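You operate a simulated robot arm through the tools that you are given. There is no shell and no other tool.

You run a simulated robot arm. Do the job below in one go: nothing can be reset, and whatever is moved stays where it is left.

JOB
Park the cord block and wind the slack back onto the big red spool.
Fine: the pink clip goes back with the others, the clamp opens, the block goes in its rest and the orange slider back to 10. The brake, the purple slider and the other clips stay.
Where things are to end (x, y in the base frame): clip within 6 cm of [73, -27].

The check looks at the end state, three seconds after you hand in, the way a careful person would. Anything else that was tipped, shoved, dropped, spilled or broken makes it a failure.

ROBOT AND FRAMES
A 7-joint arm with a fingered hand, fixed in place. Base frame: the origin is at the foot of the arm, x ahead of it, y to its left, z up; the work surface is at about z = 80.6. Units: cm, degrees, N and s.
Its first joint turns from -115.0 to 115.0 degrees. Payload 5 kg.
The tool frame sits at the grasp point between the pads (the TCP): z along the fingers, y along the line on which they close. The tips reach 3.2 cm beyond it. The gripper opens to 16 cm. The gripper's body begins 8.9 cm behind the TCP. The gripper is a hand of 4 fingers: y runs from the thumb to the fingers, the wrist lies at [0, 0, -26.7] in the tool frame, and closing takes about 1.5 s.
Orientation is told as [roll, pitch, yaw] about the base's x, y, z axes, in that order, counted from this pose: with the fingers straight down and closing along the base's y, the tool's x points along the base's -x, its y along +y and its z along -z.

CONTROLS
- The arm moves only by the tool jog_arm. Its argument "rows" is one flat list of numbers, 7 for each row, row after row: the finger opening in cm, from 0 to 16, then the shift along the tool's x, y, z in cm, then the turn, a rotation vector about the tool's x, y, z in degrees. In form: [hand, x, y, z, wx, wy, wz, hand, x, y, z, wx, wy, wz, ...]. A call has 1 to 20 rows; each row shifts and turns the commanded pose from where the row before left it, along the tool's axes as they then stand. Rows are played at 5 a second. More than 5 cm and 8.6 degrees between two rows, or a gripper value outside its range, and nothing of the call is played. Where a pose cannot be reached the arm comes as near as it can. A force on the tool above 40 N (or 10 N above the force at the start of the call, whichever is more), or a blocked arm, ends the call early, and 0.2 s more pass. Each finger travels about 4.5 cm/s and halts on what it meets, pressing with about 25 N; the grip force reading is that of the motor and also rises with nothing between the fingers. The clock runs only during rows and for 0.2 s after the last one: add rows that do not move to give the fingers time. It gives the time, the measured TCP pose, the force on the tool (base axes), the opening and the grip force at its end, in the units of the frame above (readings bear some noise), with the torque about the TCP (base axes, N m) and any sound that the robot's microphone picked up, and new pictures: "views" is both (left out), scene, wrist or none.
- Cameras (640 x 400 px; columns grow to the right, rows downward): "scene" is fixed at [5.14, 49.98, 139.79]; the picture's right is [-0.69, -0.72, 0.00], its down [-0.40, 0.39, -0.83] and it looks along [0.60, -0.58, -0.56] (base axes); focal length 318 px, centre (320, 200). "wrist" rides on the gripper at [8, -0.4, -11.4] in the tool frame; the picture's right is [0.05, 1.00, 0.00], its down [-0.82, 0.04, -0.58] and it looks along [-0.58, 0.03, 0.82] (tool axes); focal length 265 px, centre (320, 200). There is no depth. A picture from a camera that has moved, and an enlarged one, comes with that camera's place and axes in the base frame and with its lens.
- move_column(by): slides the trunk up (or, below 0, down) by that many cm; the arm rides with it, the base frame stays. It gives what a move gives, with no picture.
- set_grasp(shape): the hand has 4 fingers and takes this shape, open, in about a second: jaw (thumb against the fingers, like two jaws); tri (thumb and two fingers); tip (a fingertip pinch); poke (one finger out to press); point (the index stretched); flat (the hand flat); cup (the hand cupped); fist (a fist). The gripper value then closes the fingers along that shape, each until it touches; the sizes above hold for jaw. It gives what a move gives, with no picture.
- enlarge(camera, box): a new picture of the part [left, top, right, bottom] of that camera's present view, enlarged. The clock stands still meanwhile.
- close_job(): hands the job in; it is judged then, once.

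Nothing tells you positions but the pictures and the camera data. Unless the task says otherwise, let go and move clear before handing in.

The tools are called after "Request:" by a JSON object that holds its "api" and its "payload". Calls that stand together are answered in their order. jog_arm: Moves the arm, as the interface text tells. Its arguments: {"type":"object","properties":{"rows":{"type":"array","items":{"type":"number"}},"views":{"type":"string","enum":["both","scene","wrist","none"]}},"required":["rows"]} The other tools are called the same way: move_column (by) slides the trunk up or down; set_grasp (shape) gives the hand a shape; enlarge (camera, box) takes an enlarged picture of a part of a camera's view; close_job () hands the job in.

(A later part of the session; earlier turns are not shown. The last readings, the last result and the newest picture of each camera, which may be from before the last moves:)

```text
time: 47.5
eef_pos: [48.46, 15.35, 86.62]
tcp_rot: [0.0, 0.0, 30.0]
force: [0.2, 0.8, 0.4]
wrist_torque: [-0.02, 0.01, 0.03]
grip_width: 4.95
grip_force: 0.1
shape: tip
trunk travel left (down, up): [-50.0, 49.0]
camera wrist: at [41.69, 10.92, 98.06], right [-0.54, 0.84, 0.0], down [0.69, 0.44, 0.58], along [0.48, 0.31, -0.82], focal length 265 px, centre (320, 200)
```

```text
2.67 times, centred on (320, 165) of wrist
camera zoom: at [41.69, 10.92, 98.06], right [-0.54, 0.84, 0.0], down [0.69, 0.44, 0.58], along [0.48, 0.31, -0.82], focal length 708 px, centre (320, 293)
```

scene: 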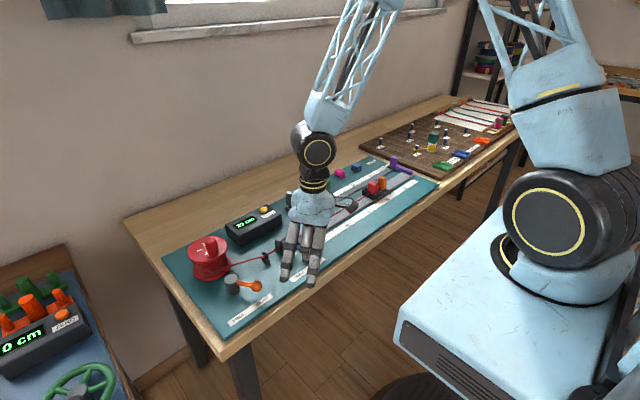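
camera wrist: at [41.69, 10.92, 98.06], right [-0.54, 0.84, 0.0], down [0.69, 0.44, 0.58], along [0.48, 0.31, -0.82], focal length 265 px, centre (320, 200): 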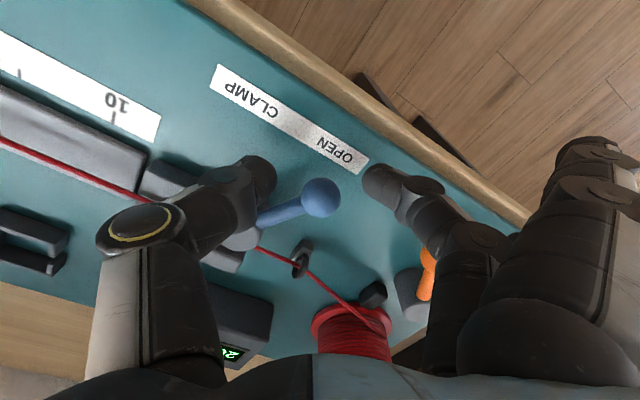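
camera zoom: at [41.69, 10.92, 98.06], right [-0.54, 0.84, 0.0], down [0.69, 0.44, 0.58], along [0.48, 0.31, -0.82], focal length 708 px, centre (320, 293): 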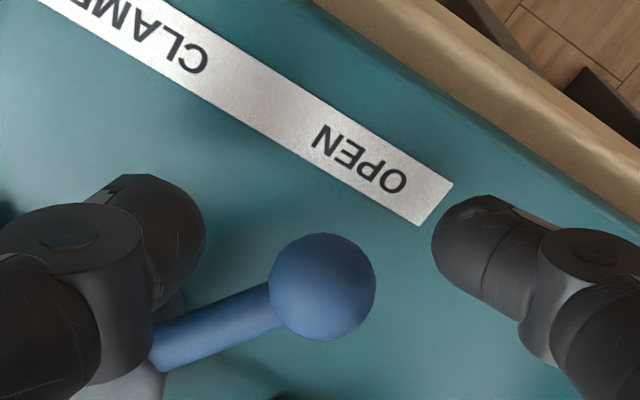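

The ball now sits at about (49.5, 16.0), pointing at OPEN. I'll rise straight up and check the clamp from the fixed camera.

Request:
{"api": "jog_arm", "payload": {"rows": [5, 0, 0, -3, 0, 0, 0, 5, 0, 0, -4, 0, 0, 0, 5, 0, 0, -4, 0, 0, 0, 5, 4, -2, 0, 0, 0, 0, 5, 0, 0, 0, 0, 0, 0], "views": "both"}}

Request:
{"api": "enlarge", "payload": {"camera": "scene", "box": [230, 210, 340, 280]}}

Request:
{"api": "enlarge", "payload": {"camera": "wrist", "box": [240, 40, 440, 165]}}

```text
time: 48.7
eef_pos: [46.09, 11.46, 97.97]
tcp_rot: [0.0, 0.0, 30.0]
force: [0.3, 0.9, 0.1]
wrist_torque: [0.02, -0.02, 0.02]
grip_width: 4.94
grip_force: 0.0
shape: tip
trunk travel left (down, up): [-50.0, 49.0]
camera wrist: at [39.3, 7.07, 109.27], right [-0.54, 0.84, 0.0], down [0.69, 0.44, 0.58], along [0.48, 0.31, -0.82], focal length 265 px, centre (320, 200)
```

scene: 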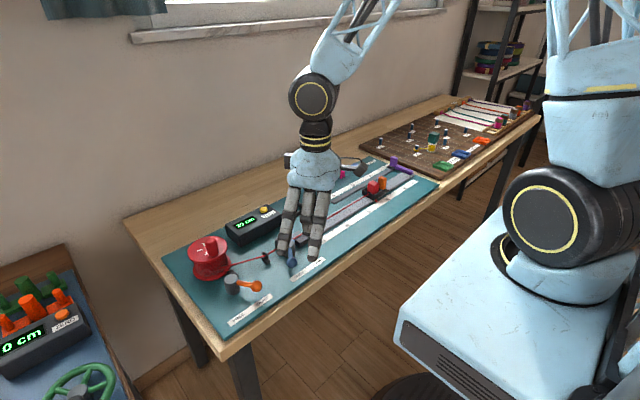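
wrist: 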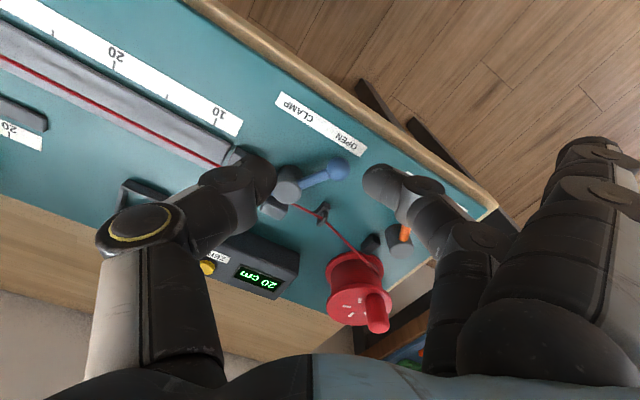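

```text
5.71 times, centred on (285, 245) of scene
camera zoom: at [5.14, 49.98, 139.79], right [-0.69, -0.72, 0.0], down [-0.4, 0.39, -0.83], along [0.6, -0.58, -0.56], focal length 1817 px, centre (520, -57)
```

zoom: 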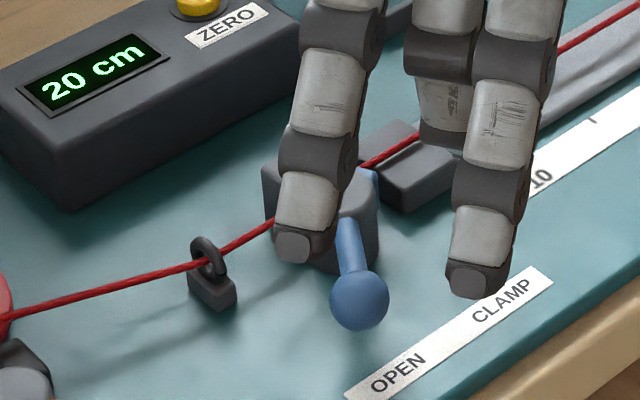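

```text
3.20 times, centred on (340, 102) of wrist
camera zoom: at [39.3, 7.07, 109.27], right [-0.54, 0.84, 0.0], down [0.69, 0.44, 0.58], along [0.48, 0.31, -0.82], focal length 849 px, centre (256, 512)
```

zoom: 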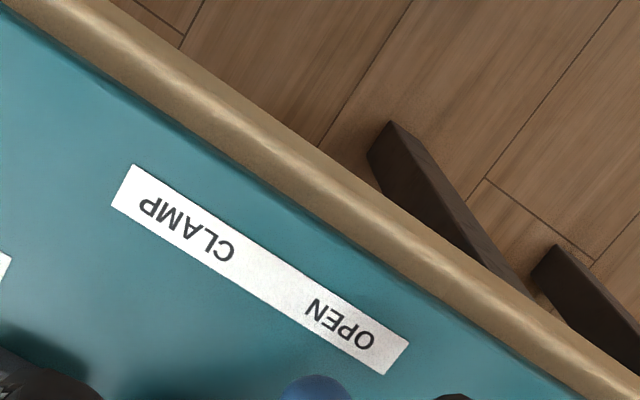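

The clamp lever is at OPEN (ball at about (49.6, 16.2)) with the cord and counter unchanged. Next is the red block, so I'll yaw back to 90° and travel high over it.

Request:
{"api": "jog_arm", "payload": {"rows": [6, 0, 0, 0, 0, 0, -8.571, 6, 0, 0, 0, 0, 0, -8.571, 6, 0, 0, 0, 0, 0, -8.571, 6, 0, 0, 0, 0, 0, -8.571, 6, 0, 0, 0, 0, 0, -8.571, 6, 0, 0, 0, 0, 0, -8.571, 6, 0, 0, 0, 0, 0, -8.574, 6, 4.22, -1.21, -0.2, 0, 0, 0, 6, 4.22, -1.21, -0.2, 0, 0, 0, 6, 4.22, -1.21, -0.2, 0, 0, 0, 6, 4.22, -1.21, -0.2, 0, 0, 0, 6, 4.22, -1.21, -0.2, 0, 0, 0, 6, 4.22, -1.21, -0.2, 0, 0, 0, 6, 4.22, -1.21, -0.2, 0, 0, 0, 6, 4.22, -1.21, -0.2, 0, 0, 0, 6, 4.22, -1.21, -0.2, 0, 0, 0, 6, 0, 0, 0, 0, 0, 0], "views": "both"}}

Request:
{"api": "enlarge", "payload": {"camera": "wrist", "box": [220, 40, 420, 165]}}

Request:
{"api": "enlarge", "payload": {"camera": "scene", "box": [230, 190, 340, 280]}}

```text
time: 52.3
eef_pos: [56.89, -25.83, 99.7]
tcp_rot: [0.0, 0.0, 90.1]
force: [0.1, 1.0, -0.5]
wrist_torque: [0.02, 0.01, 0.04]
grip_width: 5.95
grip_force: 0.0
shape: tip
trunk travel left (down, up): [-50.0, 49.0]
camera wrist: at [57.37, -34.09, 111.06], right [-1.0, -0.05, 0.0], down [-0.04, 0.82, 0.58], along [-0.03, 0.58, -0.82], focal length 265 px, centre (320, 200)
```

scene: 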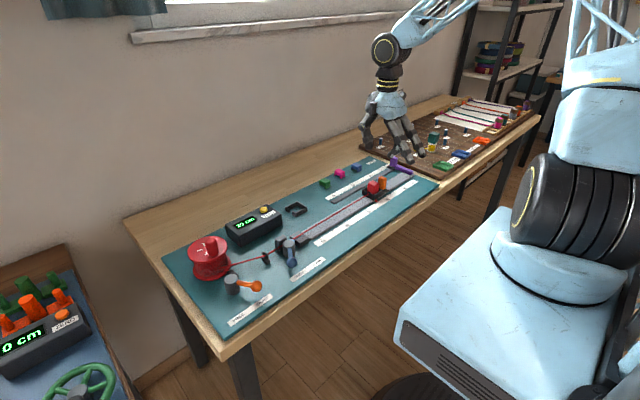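
wrist: 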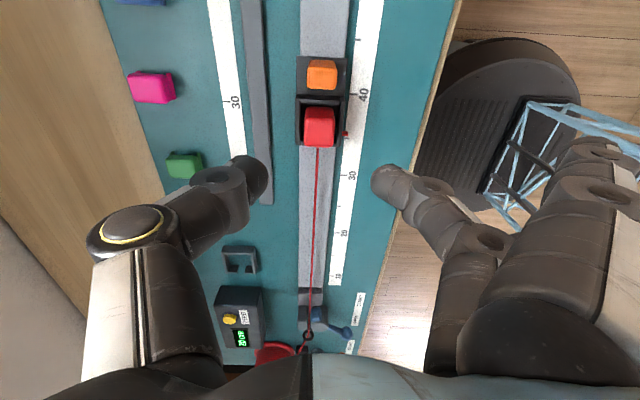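

```text
3.20 times, centred on (320, 102) of wrist
camera zoom: at [57.37, -34.09, 111.06], right [-1.0, -0.05, 0.0], down [-0.04, 0.82, 0.58], along [-0.03, 0.58, -0.82], focal length 849 px, centre (320, 512)
```

zoom: 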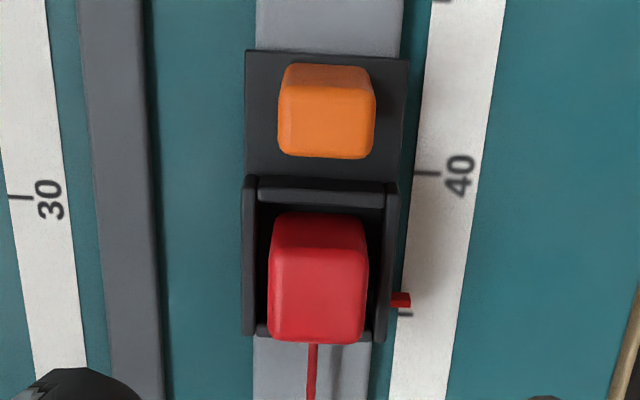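

```text
4.44 times, centred on (285, 235) of scene
camera zoom: at [5.14, 49.98, 139.79], right [-0.69, -0.72, 0.0], down [-0.4, 0.39, -0.83], along [0.6, -0.58, -0.56], focal length 1413 px, centre (476, 44)
```

zoom: 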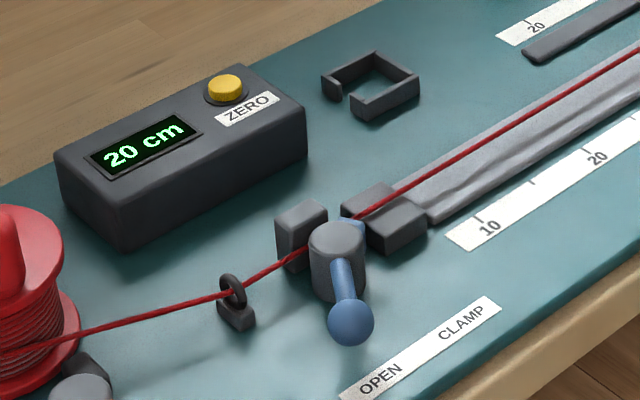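

The red block's top centre is at about (57.0, -24.6, 86.6), sitting in the tray with the orange handle behind it at y≈-29.8. I'll descend partway over it with a 5 cm opening.

Request:
{"api": "jog_arm", "payload": {"rows": [5.5, -0.6, -0.05, 4, 0, 0, 0, 5, -0.6, -0.05, 4, 0, 0, 0, 5, 0, 0, 2, 0, 0, 0, 5, 0, 0, 0, 0, 0, 0], "views": "both"}}

Request:
{"api": "enlarge", "payload": {"camera": "wrist", "box": [200, 60, 440, 210]}}

Request:
{"api": "enlarge", "payload": {"camera": "scene", "box": [320, 130, 440, 220]}}

```text
time: 53.3
eef_pos: [57.05, -24.97, 89.55]
tcp_rot: [0.0, 0.1, 89.9]
force: [-0.2, -0.6, 0.1]
wrist_torque: [0.0, -0.03, 0.0]
grip_width: 5.03
grip_force: 0.1
shape: tip
trunk travel left (down, up): [-50.0, 49.0]
camera wrist: at [57.52, -33.03, 101.04], right [-1.0, -0.05, 0.0], down [-0.04, 0.81, 0.58], along [-0.03, 0.58, -0.82], focal length 265 px, centre (320, 200)
```

scene: 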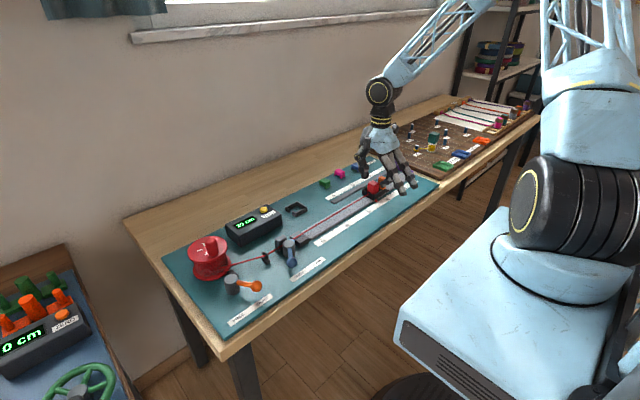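
wrist: 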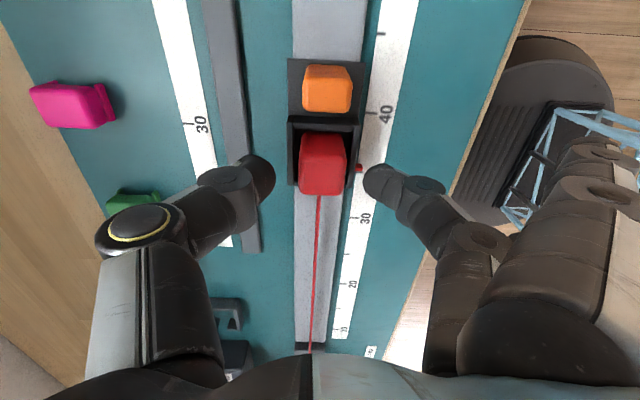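

```text
2.67 times, centred on (320, 135) of wrist
camera zoom: at [57.52, -33.03, 101.04], right [-1.0, -0.05, 0.0], down [-0.04, 0.81, 0.58], along [-0.03, 0.58, -0.82], focal length 708 px, centre (320, 373)
```

zoom: 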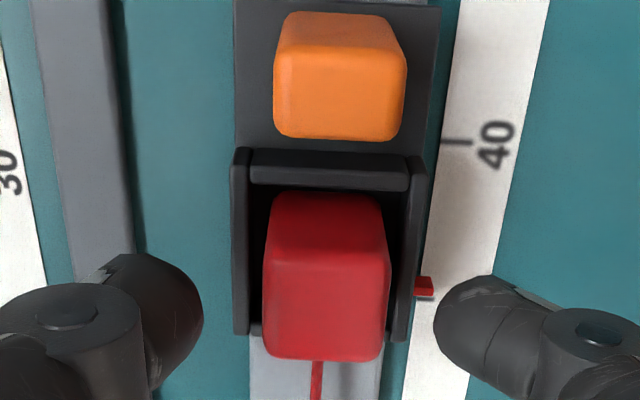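

```text
4.44 times, centred on (380, 175) of scene
camera zoom: at [5.14, 49.98, 139.79], right [-0.69, -0.72, 0.0], down [-0.4, 0.39, -0.83], along [0.6, -0.58, -0.56], focal length 1413 px, centre (53, 311)
```

zoom: 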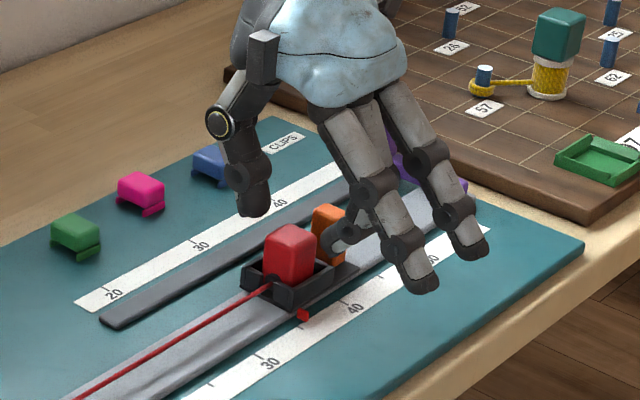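

The block's centre is confirmed at (56.9, -24.6). I'll shift slightly, lower to grip height just above the tray walls and close.

Request:
{"api": "jog_arm", "payload": {"rows": [5, -0.3, 0.1, 1.3, 0, 0, 0, 5, 0, 0, 1.1, 0, 0, 0, 5, 0, 0, 0, 0, 0, 0, 2, 0, 0, 0, 0, 0, 0, 1.5, 0, 0, 0, 0, 0, 0, 1.5, 0, 0, 0, 0, 0, 0, 1.5, 0, 0, 0, 0, 0, 0, 1.5, 0, 0, 0, 0, 0, 0], "views": "both"}}

Request:
{"api": "enlarge", "payload": {"camera": "wrist", "box": [200, 60, 440, 210]}}

Request:
{"api": "enlarge", "payload": {"camera": "scene", "box": [320, 130, 440, 220]}}

```text
time: 55.1
eef_pos: [56.95, -24.7, 87.24]
tcp_rot: [0.0, -0.1, 90.0]
force: [-2.5, 0.2, 0.1]
wrist_torque: [-0.01, 0.07, 0.03]
grip_width: 2.57
grip_force: 25.1
shape: tip
trunk travel left (down, up): [-50.0, 49.0]
camera wrist: at [57.27, -32.89, 98.55], right [-1.0, -0.05, 0.0], down [-0.04, 0.82, 0.58], along [-0.03, 0.58, -0.82], focal length 265 px, centre (320, 200)
```

scene: 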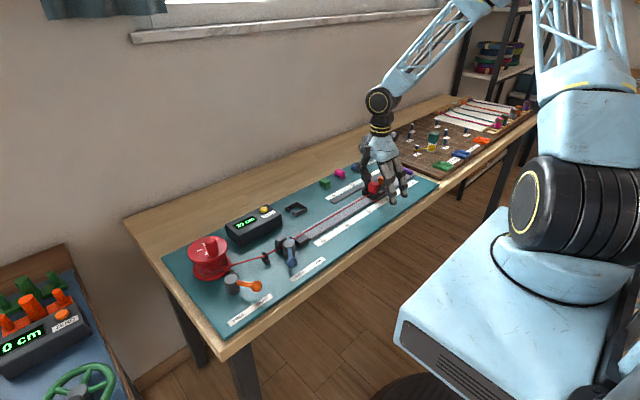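
wrist: 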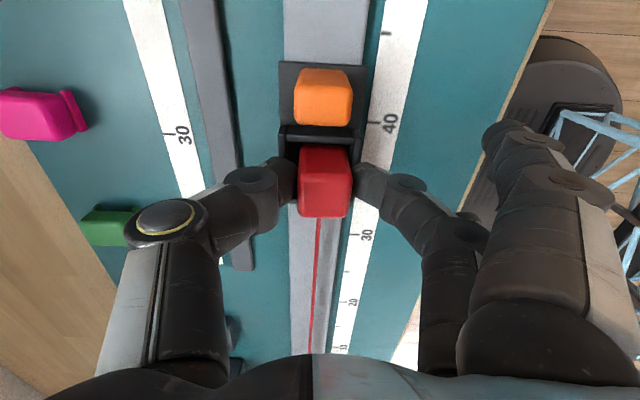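

```text
2.67 times, centred on (320, 135) of wrist
camera zoom: at [57.27, -32.89, 98.55], right [-1.0, -0.05, 0.0], down [-0.04, 0.82, 0.58], along [-0.03, 0.58, -0.82], focal length 708 px, centre (320, 373)
```

zoom: 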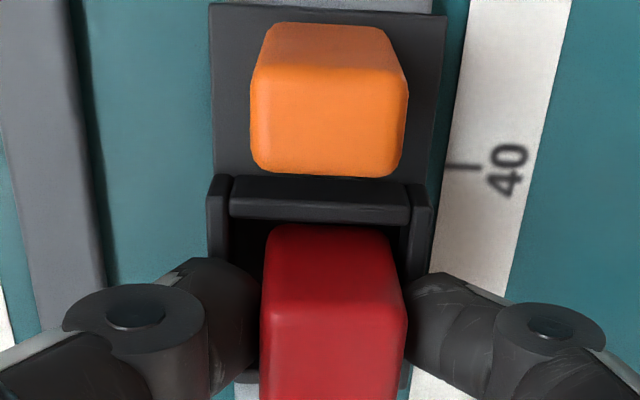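

```text
4.44 times, centred on (380, 175) of scene
camera zoom: at [5.14, 49.98, 139.79], right [-0.69, -0.72, 0.0], down [-0.4, 0.39, -0.83], along [0.6, -0.58, -0.56], focal length 1413 px, centre (53, 311)
```

zoom: 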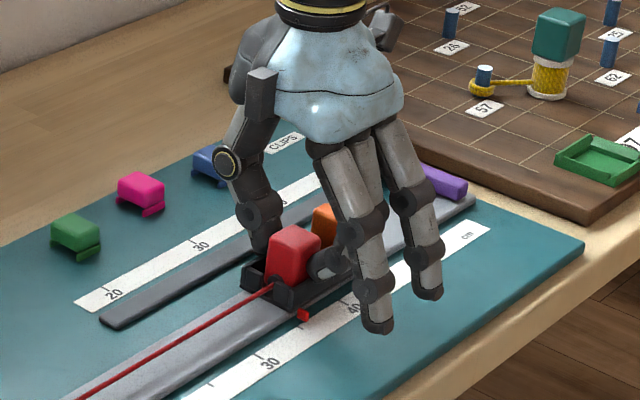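

The block is gripped at 2.6 cm. I'll lift it straight out of the tray and then carry it toward the rest, moving in +y so the cord never tightens.

Request:
{"api": "jog_arm", "payload": {"rows": [1.5, 0, 0, -0.5, 0, 0, 0, 1.5, 0, 0, -0.75, 0, 0, 0, 1.5, -0.1, 0, -0.75, 0, 0, 0, 1.5, -0.8, 0, -1.0, 0, 0, 0, 1.5, 0, 0, 0, 0, 0, 0], "views": "scene"}}

Request:
{"api": "enlarge", "payload": {"camera": "scene", "box": [320, 130, 440, 220]}}

```text
time: 56.3
eef_pos: [56.78, -23.82, 90.18]
tcp_rot: [0.0, -0.1, 90.1]
force: [0.4, 0.6, -0.6]
wrist_torque: [-0.04, -0.03, -0.03]
grip_width: 2.45
grip_force: 25.4
shape: tip
trunk travel left (down, up): [-50.0, 49.0]
```

scene: 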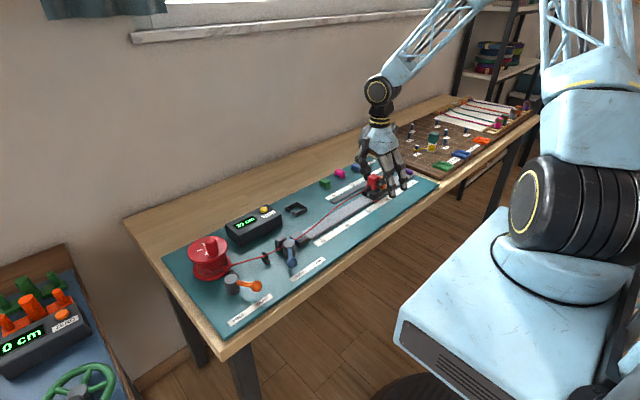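

```text
4.44 times, centred on (380, 175) of scene
camera zoom: at [5.14, 49.98, 139.79], right [-0.69, -0.72, 0.0], down [-0.4, 0.39, -0.83], along [0.6, -0.58, -0.56], focal length 1413 px, centre (53, 311)
```

zoom: 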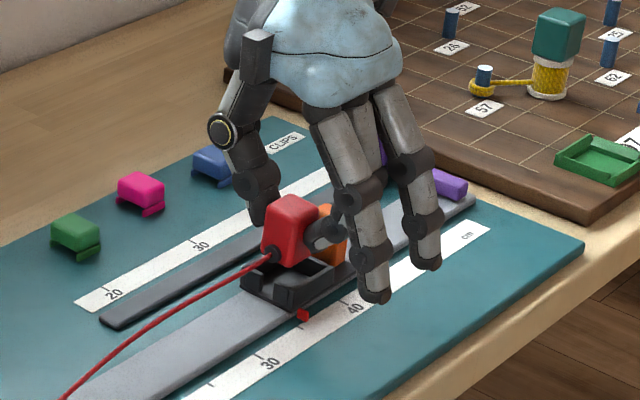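

The block is out of the tray with the cord attached and slack. I'll carry it on to above the rest, near (68, -1).

Request:
{"api": "jog_arm", "payload": {"rows": [1.5, -1.2, 0, -1.3, 0, 0, 0, 1.5, -1.2, 0, -1.3, 0, 0, 0, 1.5, -1.2, 0, -1.3, 0, 0, 0, 1.5, -1.2, 0, -1.3, 0, 0, 0, 1.5, -1.2, 0, -1.3, 0, 0, 0, 1.5, -3.36, -2.22, 0, 0, 0, 0, 1.5, -3.36, -2.22, 0, 0, 0, 0, 1.5, -3.36, -2.22, 0, 0, 0, 0, 1.5, -3.36, -2.22, 0, 0, 0, 0, 1.5, -3.36, -2.22, 0, 0, 0, 0, 1.5, 0, 0, 0, 0, 0, 0], "views": "both"}}

Request:
{"api": "enlarge", "payload": {"camera": "wrist", "box": [200, 60, 440, 210]}}

Request:
{"api": "enlarge", "payload": {"camera": "scene", "box": [240, 150, 360, 240]}}

```text
time: 58.7
eef_pos: [67.73, -0.81, 96.73]
tcp_rot: [0.0, 0.0, 89.9]
force: [0.4, 0.2, -0.6]
wrist_torque: [-0.02, 0.02, -0.01]
grip_width: 2.42
grip_force: 24.7
shape: tip
trunk travel left (down, up): [-50.0, 49.0]
camera wrist: at [68.18, -8.9, 108.18], right [-1.0, -0.05, 0.0], down [-0.04, 0.82, 0.58], along [-0.03, 0.58, -0.82], focal length 265 px, centre (320, 200)
```

scene: 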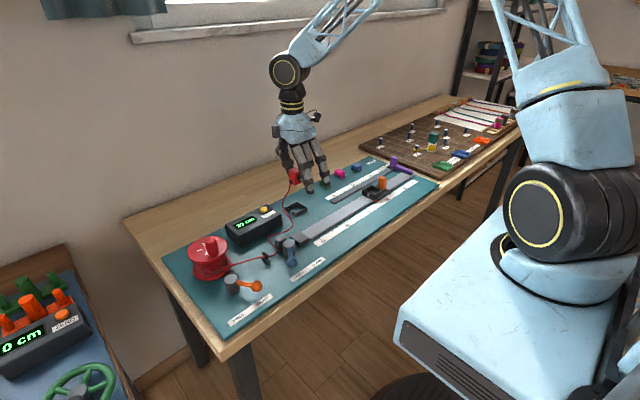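
wrist: 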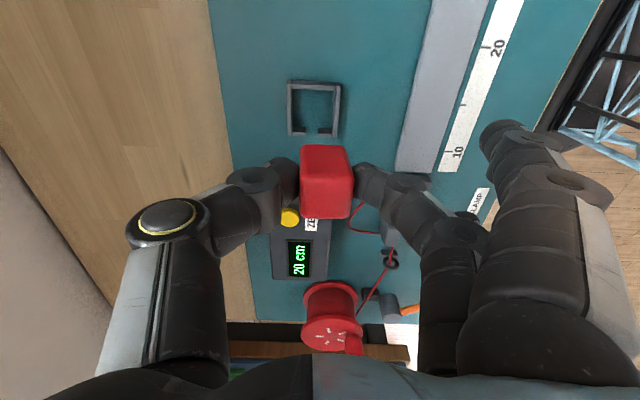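

```text
2.67 times, centred on (320, 135) of wrist
camera zoom: at [68.18, -8.9, 108.18], right [-1.0, -0.05, 0.0], down [-0.04, 0.82, 0.58], along [-0.03, 0.58, -0.82], focal length 708 px, centre (320, 373)
```

zoom: 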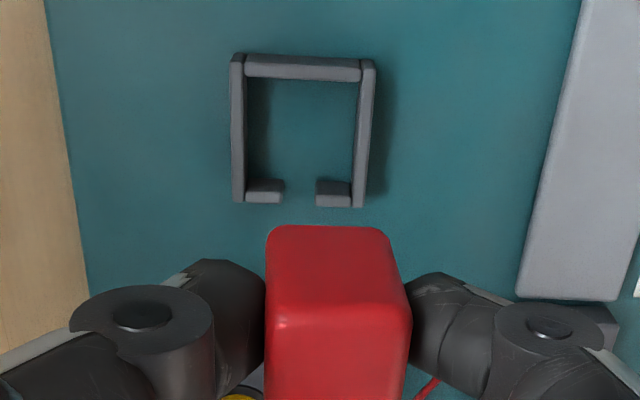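

```text
4.44 times, centred on (300, 195) of scene
camera zoom: at [5.14, 49.98, 139.79], right [-0.69, -0.72, 0.0], down [-0.4, 0.39, -0.83], along [0.6, -0.58, -0.56], focal length 1413 px, centre (409, 222)
```

zoom: 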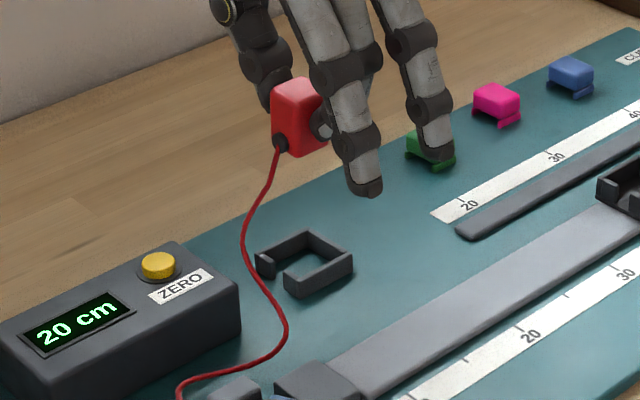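

The rest's rim centre reads about (68.4, -1.5) with the gap on the +y side, matching the cord side of the block. I'll align over it, lower partway and check again.

Request:
{"api": "jog_arm", "payload": {"rows": [1.5, 0.75, -0.65, 1, 0, 0, 0, 1.5, 0, 0, 2, 0, 0, 0, 1.5, 0, 0, 2, 0, 0, 0, 1.5, 0, 0, 1, 0, 0, 0, 1.5, 0, 0, 0, 0, 0, 0], "views": "both"}}

Request:
{"api": "enlarge", "payload": {"camera": "wrist", "box": [200, 60, 440, 210]}}

Request:
{"api": "enlarge", "payload": {"camera": "scene", "box": [250, 165, 350, 240]}}

```text
time: 59.9
eef_pos: [68.46, -1.93, 90.61]
tcp_rot: [0.1, 0.0, 90.0]
force: [0.4, 0.1, -0.6]
wrist_torque: [-0.03, 0.0, 0.0]
grip_width: 2.41
grip_force: 25.6
shape: tip
trunk travel left (down, up): [-50.0, 49.0]
camera wrist: at [68.87, -10.02, 102.02], right [-1.0, -0.05, 0.0], down [-0.04, 0.82, 0.58], along [-0.03, 0.58, -0.82], focal length 265 px, centre (320, 200)
```

scene: 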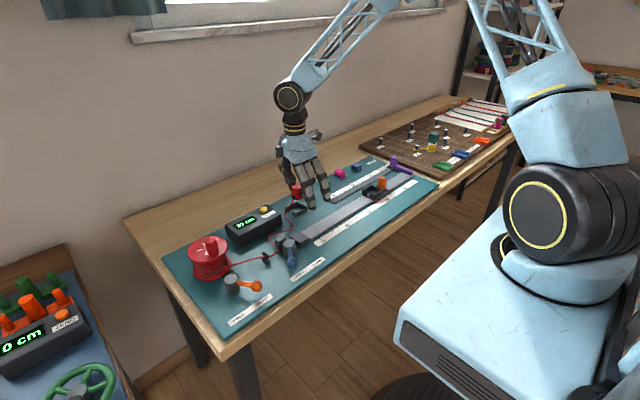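
wrist: 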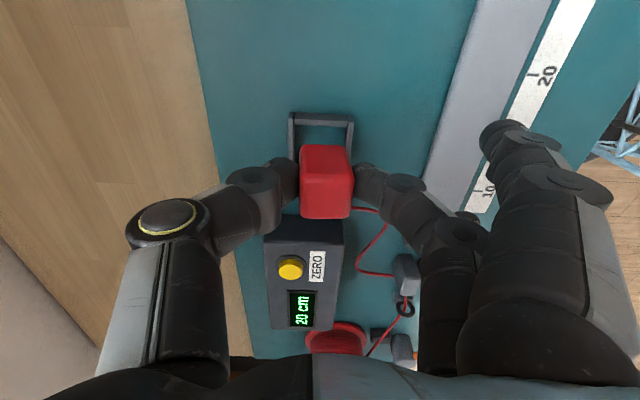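

```text
2.67 times, centred on (320, 135) of wrist
camera zoom: at [68.87, -10.02, 102.02], right [-1.0, -0.05, 0.0], down [-0.04, 0.82, 0.58], along [-0.03, 0.58, -0.82], focal length 708 px, centre (320, 373)
```

zoom: 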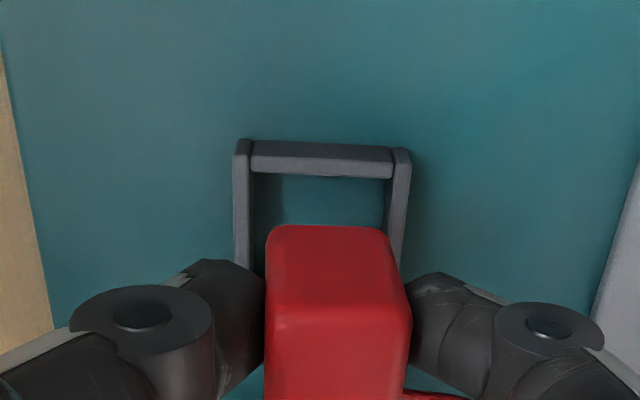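

```text
5.33 times, centred on (300, 202) of scene
camera zoom: at [5.14, 49.98, 139.79], right [-0.69, -0.72, 0.0], down [-0.4, 0.39, -0.83], along [0.6, -0.58, -0.56], focal length 1696 px, centre (427, 187)
```

zoom: 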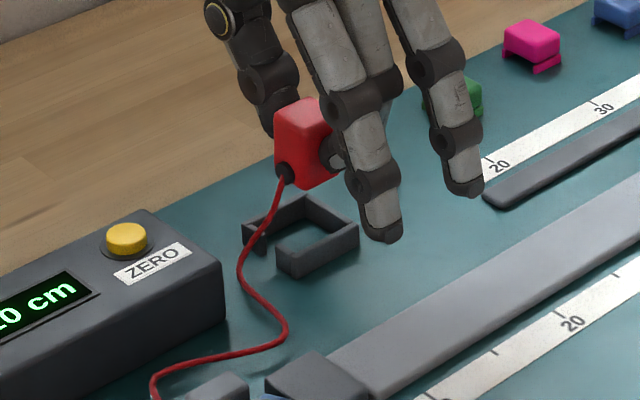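

The x alignment is right (68.46), and y needs about +0.35 cm. I'll correct it, lower until the block's bottom is just above the rim and look again.

Request:
{"api": "jog_arm", "payload": {"rows": [1.5, -0.35, 0, 0.8, 0, 0, 0, 1.5, 0, 0, 1.2, 0, 0, 0, 1.5, 0, 0, 0, 0, 0, 0], "views": "both"}}

Request:
{"api": "enlarge", "payload": {"camera": "wrist", "box": [200, 90, 440, 240]}}

Request:
{"api": "enlarge", "payload": {"camera": "scene", "box": [260, 180, 330, 230]}}

```text
time: 60.7
eef_pos: [68.48, -1.44, 88.69]
tcp_rot: [0.0, 0.0, 90.0]
force: [0.2, -0.7, -0.7]
wrist_torque: [0.01, 0.0, 0.05]
grip_width: 2.42
grip_force: 25.1
shape: tip
trunk travel left (down, up): [-50.0, 49.0]
camera wrist: at [68.93, -9.55, 100.02], right [-1.0, -0.05, 0.0], down [-0.04, 0.82, 0.58], along [-0.03, 0.58, -0.82], focal length 265 px, centre (320, 200)
```

scene: 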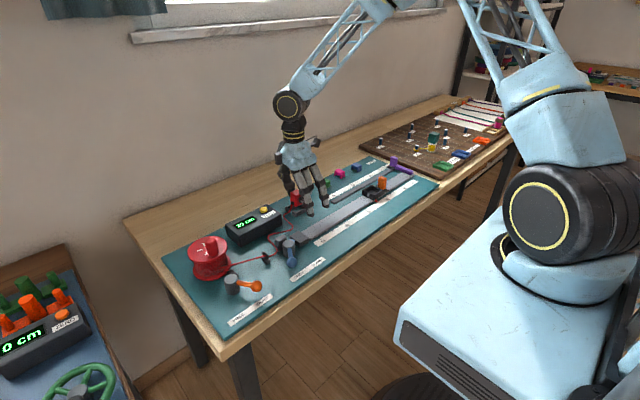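
wrist: 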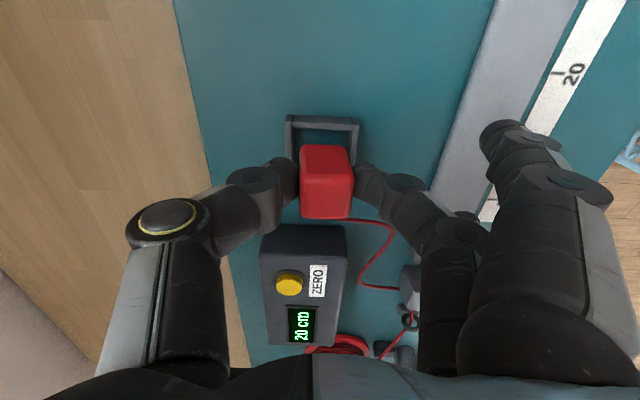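

```text
2.67 times, centred on (320, 165) of wrist
camera zoom: at [68.93, -9.55, 100.02], right [-1.0, -0.05, 0.0], down [-0.04, 0.82, 0.58], along [-0.03, 0.58, -0.82], focal length 708 px, centre (320, 293)
```

zoom: 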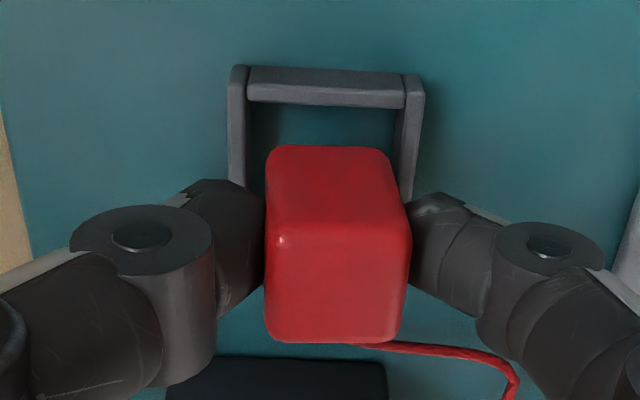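

```text
8.00 times, centred on (295, 205) of scene
camera zoom: at [5.14, 49.98, 139.79], right [-0.69, -0.72, 0.0], down [-0.4, 0.39, -0.83], along [0.6, -0.58, -0.56], focal length 2543 px, centre (520, 160)
```

zoom: 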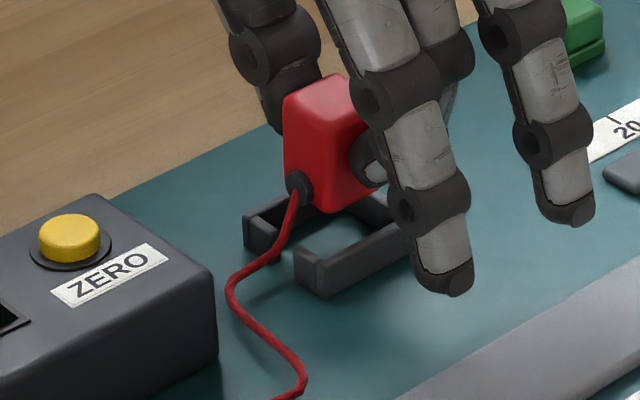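

The block's centre (68.35, -1.25) lines up with the rest's inner centre (68.45, -1.2). I'll lower it straight in and watch the force.

Request:
{"api": "jog_arm", "payload": {"rows": [1.5, 0, -0.08, 0.7, 0, 0, 0, 1.5, 0, 0, 0.7, 0, 0, 0, 1.5, 0, 0, 0.5, 0, 0, 0, 1.5, 0, 0, 0, 0, 0, 0], "views": "both"}}

Request:
{"api": "enlarge", "payload": {"camera": "wrist", "box": [200, 90, 440, 240]}}

Request:
{"api": "enlarge", "payload": {"camera": "scene", "box": [260, 180, 330, 230]}}

```text
time: 61.7
eef_pos: [68.9, -1.37, 86.65]
tcp_rot: [0.0, 0.0, 90.1]
force: [0.3, 0.7, 0.7]
wrist_torque: [-0.01, 0.0, -0.01]
grip_width: 2.44
grip_force: 24.8
shape: tip
trunk travel left (down, up): [-50.0, 49.0]
camera wrist: at [69.19, -9.5, 98.12], right [-1.0, -0.05, 0.0], down [-0.04, 0.82, 0.58], along [-0.03, 0.58, -0.82], focal length 265 px, centre (320, 200)
```

scene: 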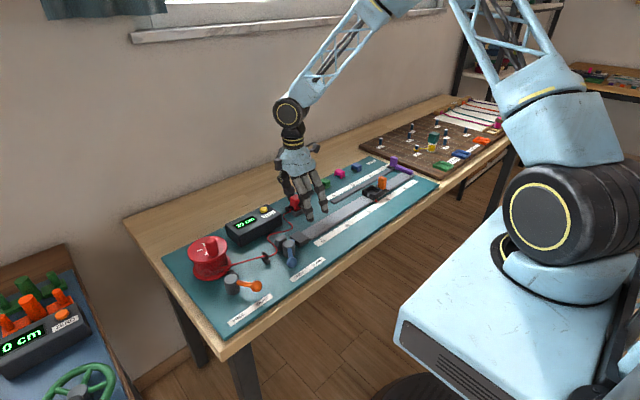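
wrist: 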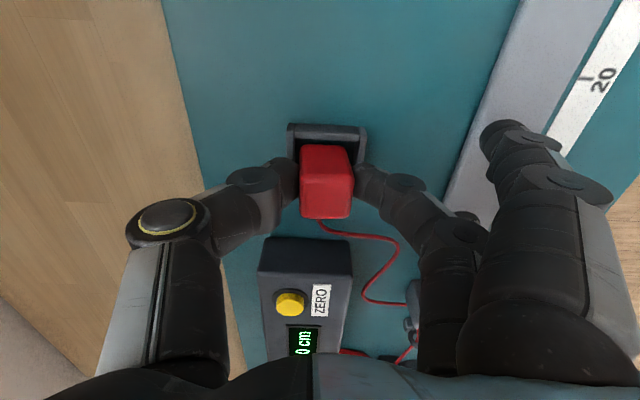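

```text
2.67 times, centred on (320, 165) of wrist
camera zoom: at [69.19, -9.5, 98.12], right [-1.0, -0.05, 0.0], down [-0.04, 0.82, 0.58], along [-0.03, 0.58, -0.82], focal length 708 px, centre (320, 293)
```

zoom: 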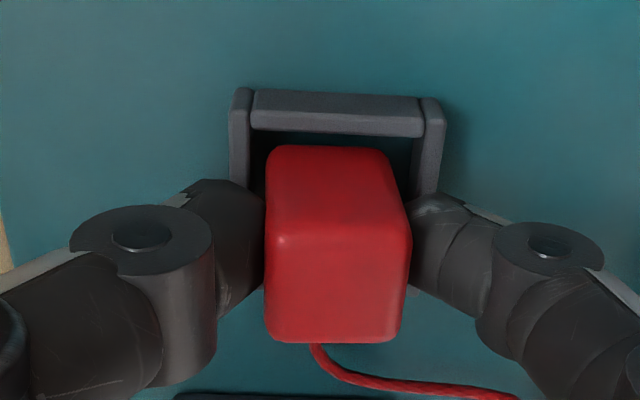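

```text
8.00 times, centred on (295, 205) of scene
camera zoom: at [5.14, 49.98, 139.79], right [-0.69, -0.72, 0.0], down [-0.4, 0.39, -0.83], along [0.6, -0.58, -0.56], focal length 2543 px, centre (520, 160)
```

zoom: 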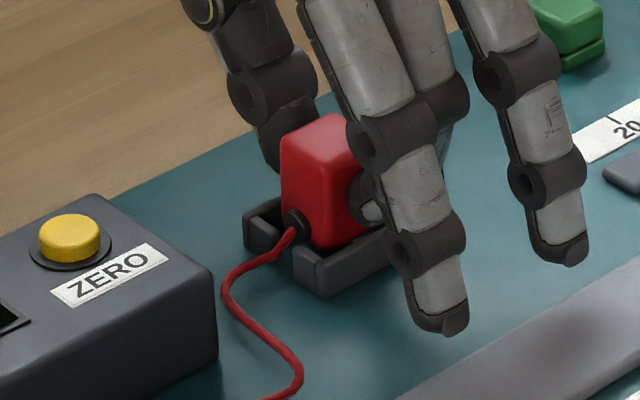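

The block is inside the rest's walls and nearly down. I'll lower in small steps until it touches.

Request:
{"api": "jog_arm", "payload": {"rows": [1.5, 0, 0, 0.2, 0, 0, 0, 1.5, 0, 0, 0.15, 0, 0, 0, 1.5, 0, 0, 0, 0, 0, 0], "views": "none"}}

Request:
{"api": "jog_arm", "payload": {"rows": [1.5, 0, 0, 0.15, 0, 0, 0, 1.5, 0, 0, 0.1, 0, 0, 0, 1.5, 0, 0, 0, 0, 0, 0], "views": "scene"}}

Request:
{"api": "enlarge", "payload": {"camera": "scene", "box": [260, 180, 330, 230]}}

```text
time: 62.5
eef_pos: [68.63, -1.47, 86.25]
tcp_rot: [-0.1, 0.0, 90.0]
force: [-0.2, -0.2, -0.5]
wrist_torque: [0.0, 0.01, 0.02]
grip_width: 2.41
grip_force: 25.2
shape: tip
trunk travel left (down, up): [-50.0, 49.0]
```

```text
time: 63.3
eef_pos: [68.76, -1.42, 86.13]
tcp_rot: [0.1, 0.0, 90.1]
force: [0.0, 0.5, 7.4]
wrist_torque: [-0.03, 0.17, 0.01]
grip_width: 2.46
grip_force: 24.6
shape: tip
trunk travel left (down, up): [-50.0, 49.0]
```

scene: 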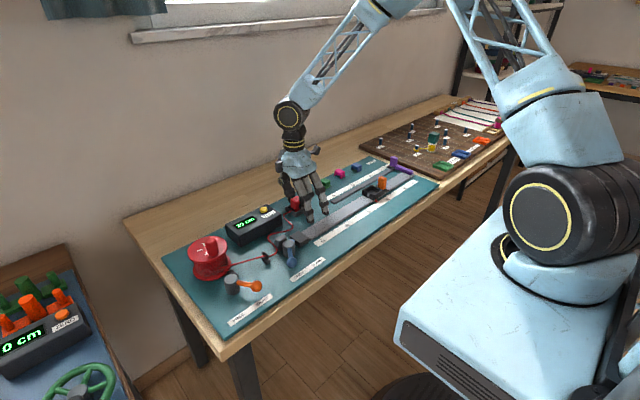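

```text
8.00 times, centred on (295, 205) of scene
camera zoom: at [5.14, 49.98, 139.79], right [-0.69, -0.72, 0.0], down [-0.4, 0.39, -0.83], along [0.6, -0.58, -0.56], focal length 2543 px, centre (520, 160)
```

zoom: 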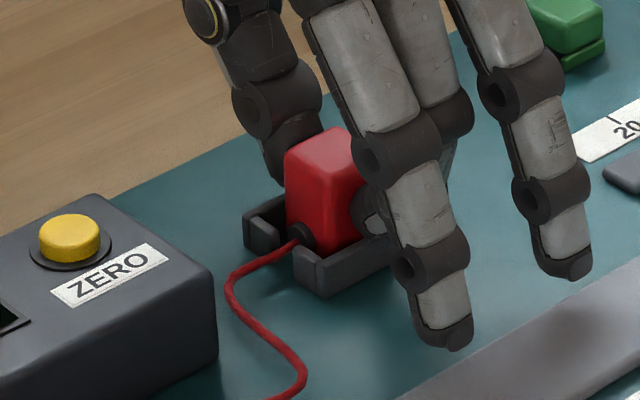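

Contact at 7 N, with the block down in the rest and the cord leaving through the gap. I'll ease off, open and rise.

Request:
{"api": "jog_arm", "payload": {"rows": [1.5, 0, 0, -0.12, 0, 0, 0, 3, 0, 0, 0, 0, 0, 0, 4, 0, 0, 0, 0, 0, 0, 5, 0, 0, 0, 0, 0, 0, 5, 0, 0, 0, 0, 0, 0, 5, 0, 0, -1, 0, 0, 0, 5, 0, 0, -3, 0, 0, 0, 5, 0, 0, -4, 0, 0, 0, 5, 0, 0, 0, 0, 0, 0], "views": "both"}}

Request:
{"api": "enlarge", "payload": {"camera": "wrist", "box": [200, 60, 440, 210]}}

Request:
{"api": "enlarge", "payload": {"camera": "scene", "box": [240, 180, 340, 260]}}

```text
time: 65.3
eef_pos: [68.82, -1.49, 94.45]
tcp_rot: [0.0, -0.1, 89.9]
force: [-1.0, 0.5, -0.6]
wrist_torque: [0.0, 0.0, -0.01]
grip_width: 4.95
grip_force: 0.1
shape: tip
trunk travel left (down, up): [-50.0, 49.0]
camera wrist: at [69.22, -9.59, 105.8], right [-1.0, -0.05, 0.0], down [-0.04, 0.82, 0.58], along [-0.03, 0.58, -0.82], focal length 265 px, centre (320, 200)
```

scene: 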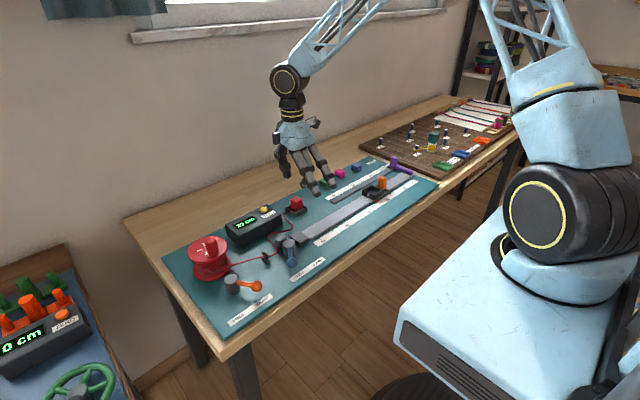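
wrist: 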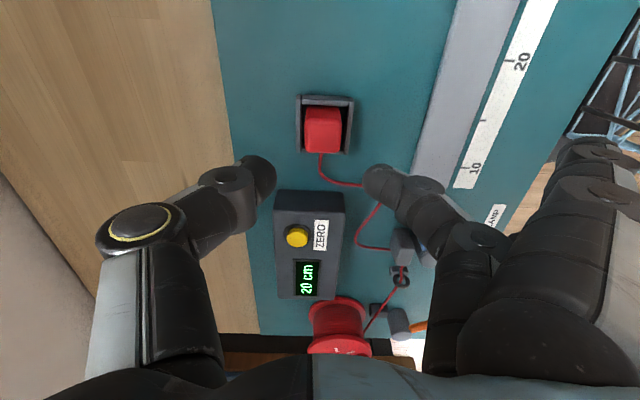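

```text
2.67 times, centred on (320, 135) of wrist
camera zoom: at [69.22, -9.59, 105.8], right [-1.0, -0.05, 0.0], down [-0.04, 0.82, 0.58], along [-0.03, 0.58, -0.82], focal length 708 px, centre (320, 373)
```

zoom: 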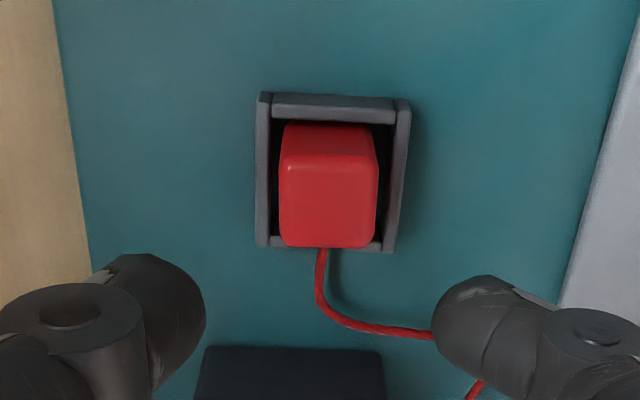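

```text
5.00 times, centred on (290, 220) of scene
camera zoom: at [5.14, 49.98, 139.79], right [-0.69, -0.72, 0.0], down [-0.4, 0.39, -0.83], along [0.6, -0.58, -0.56], focal length 1590 px, centre (470, 100)
```

zoom: 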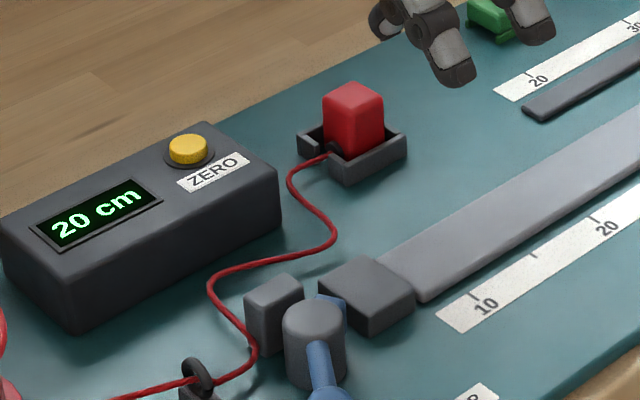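

The block sits squarely in its rest, and the cord hangs slack from the eyelet; its 20 cm of slack matches the counter. Next is the orange slider, so I'll travel high to above its handle near (57, -29.5).

Request:
{"api": "jog_arm", "payload": {"rows": [5, 0, 0, -3, 0, 0, 0, 5, 4.0, 1.69, 0, 0, 0, 0, 5, 4.0, 1.69, 0, 0, 0, 0, 5, 4.0, 1.69, 0, 0, 0, 0, 5, 4.0, 1.69, 0, 0, 0, 0, 5, 4.0, 1.69, 0, 0, 0, 0, 5, 4.0, 1.69, 0, 0, 0, 0, 5, 4.0, 1.69, 0, 0, 0, 0, 5, 0, 0, 3, 0, 0, 0, 5, 0, 0, 0, 0, 0, 0], "views": "both"}}

Request:
{"api": "enlarge", "payload": {"camera": "wrist", "box": [200, 60, 440, 210]}}

Request:
{"api": "enlarge", "payload": {"camera": "scene", "box": [320, 130, 440, 220]}}

```text
time: 67.5
eef_pos: [56.93, -29.28, 94.11]
tcp_rot: [0.0, -0.1, 90.0]
force: [-0.3, 0.4, 0.1]
wrist_torque: [-0.05, 0.0, -0.03]
grip_width: 4.95
grip_force: 0.1
shape: tip
trunk travel left (down, up): [-50.0, 49.0]
camera wrist: at [57.36, -37.44, 105.54], right [-1.0, -0.05, 0.0], down [-0.04, 0.82, 0.58], along [-0.03, 0.58, -0.82], focal length 265 px, centre (320, 200)
```

scene: 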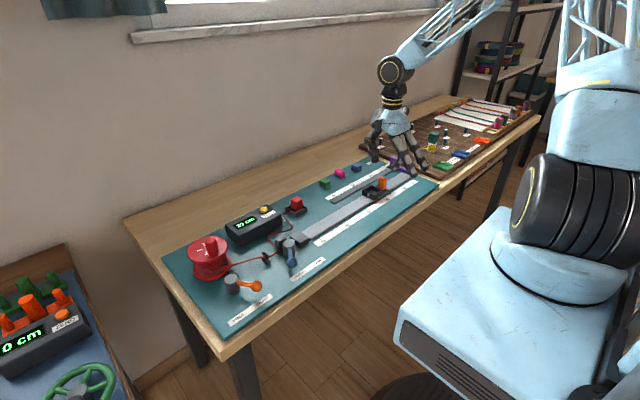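
wrist: 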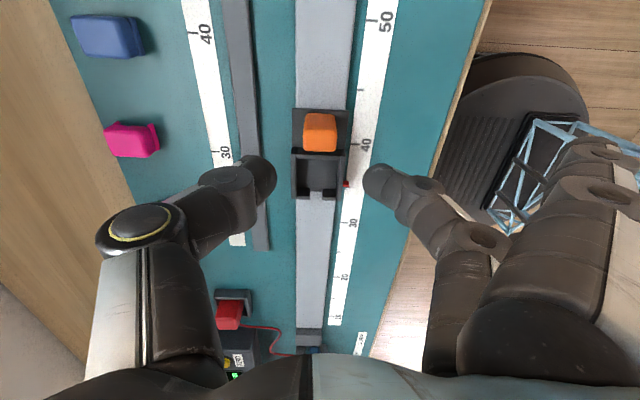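

```text
2.67 times, centred on (320, 135) of wrist
camera zoom: at [57.36, -37.44, 105.54], right [-1.0, -0.05, 0.0], down [-0.04, 0.82, 0.58], along [-0.03, 0.58, -0.82], focal length 708 px, centre (320, 373)
```

zoom: 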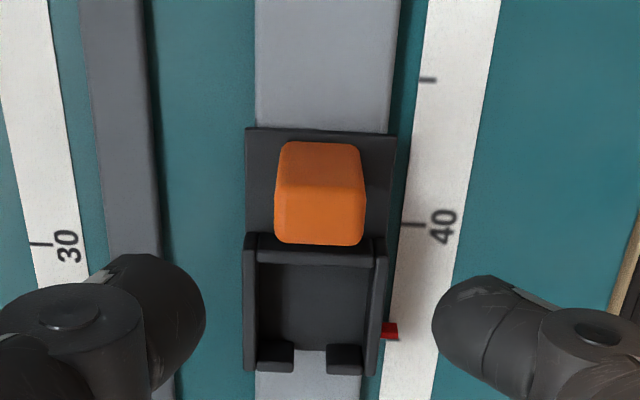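

```text
4.44 times, centred on (380, 175) of scene
camera zoom: at [5.14, 49.98, 139.79], right [-0.69, -0.72, 0.0], down [-0.4, 0.39, -0.83], along [0.6, -0.58, -0.56], focal length 1413 px, centre (53, 311)
```

zoom: 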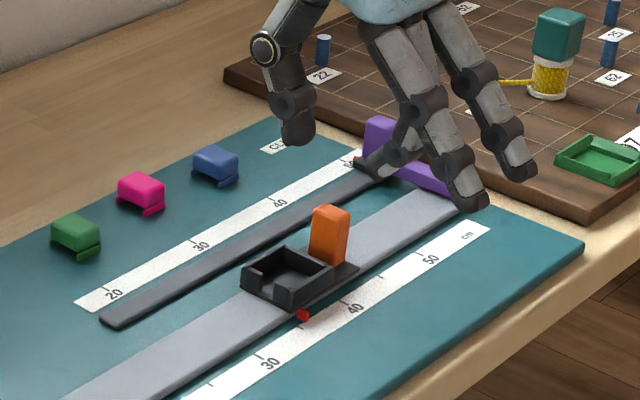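

The handle reads (56.9, -29.6) with its top at z≈86.8, and the purple slider is well clear at y≈-44. I'll descend around the handle and grip it.

Request:
{"api": "jog_arm", "payload": {"rows": [5, 0.3, 0, 2.5, 0, 0, 0, 5, 0, 0, 2.5, 0, 0, 0, 5, 0, 0, 2.2, 0, 0, 0, 5, 0, 0, 0, 0, 0, 0, 2, 0, 0, 0, 0, 0, 0, 1, 0, 0, 0, 0, 0, 0, 1, 0, 0, 0, 0, 0, 0, 1, 0, 0, 0, 0, 0, 0, 1, 0, 0, 0, 0, 0, 0], "views": "both"}}

Request:
{"api": "enlarge", "payload": {"camera": "wrist", "box": [200, 90, 440, 240]}}

Request:
{"api": "enlarge", "payload": {"camera": "scene", "box": [320, 130, 440, 220]}}

```text
time: 69.5
eef_pos: [56.74, -29.82, 87.11]
tcp_rot: [0.1, 0.0, 90.0]
force: [1.4, 0.4, -3.8]
wrist_torque: [0.03, -0.04, 0.02]
grip_width: 1.96
grip_force: 24.6
shape: tip
trunk travel left (down, up): [-50.0, 49.0]
camera wrist: at [57.15, -37.87, 98.47], right [-1.0, -0.05, 0.0], down [-0.04, 0.81, 0.58], along [-0.03, 0.58, -0.82], focal length 265 px, centre (320, 200)
```

scene: 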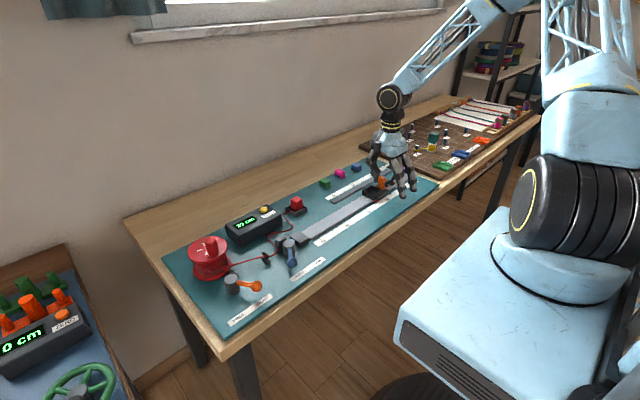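
wrist: 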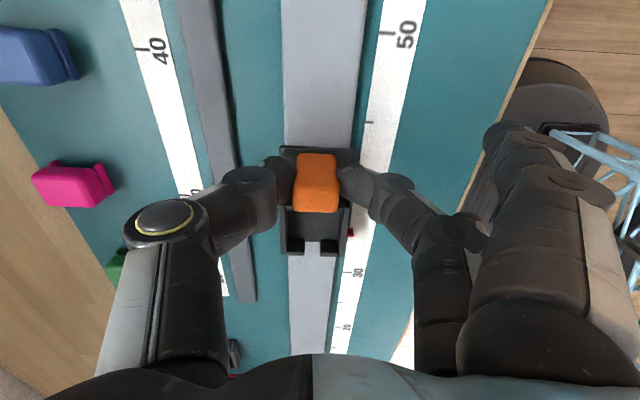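

```text
2.67 times, centred on (320, 165) of wrist
camera zoom: at [57.15, -37.87, 98.47], right [-1.0, -0.05, 0.0], down [-0.04, 0.81, 0.58], along [-0.03, 0.58, -0.82], focal length 708 px, centre (320, 293)
```

zoom: 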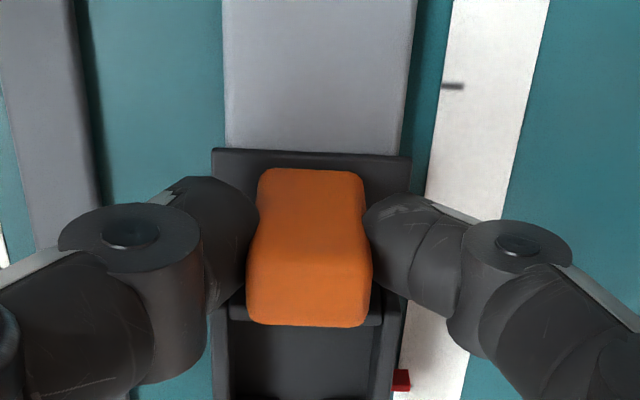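

```text
4.44 times, centred on (380, 175) of scene
camera zoom: at [5.14, 49.98, 139.79], right [-0.69, -0.72, 0.0], down [-0.4, 0.39, -0.83], along [0.6, -0.58, -0.56], focal length 1413 px, centre (53, 311)
```

zoom: 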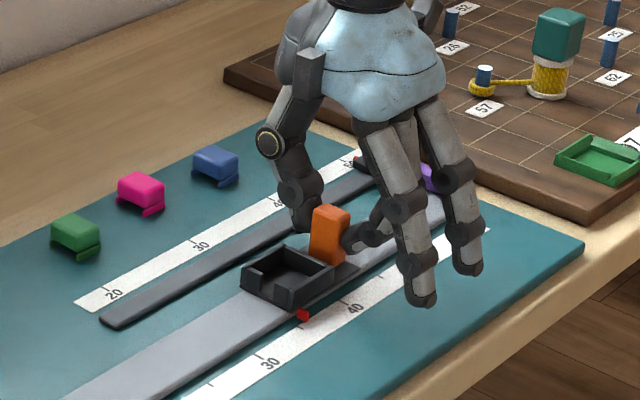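

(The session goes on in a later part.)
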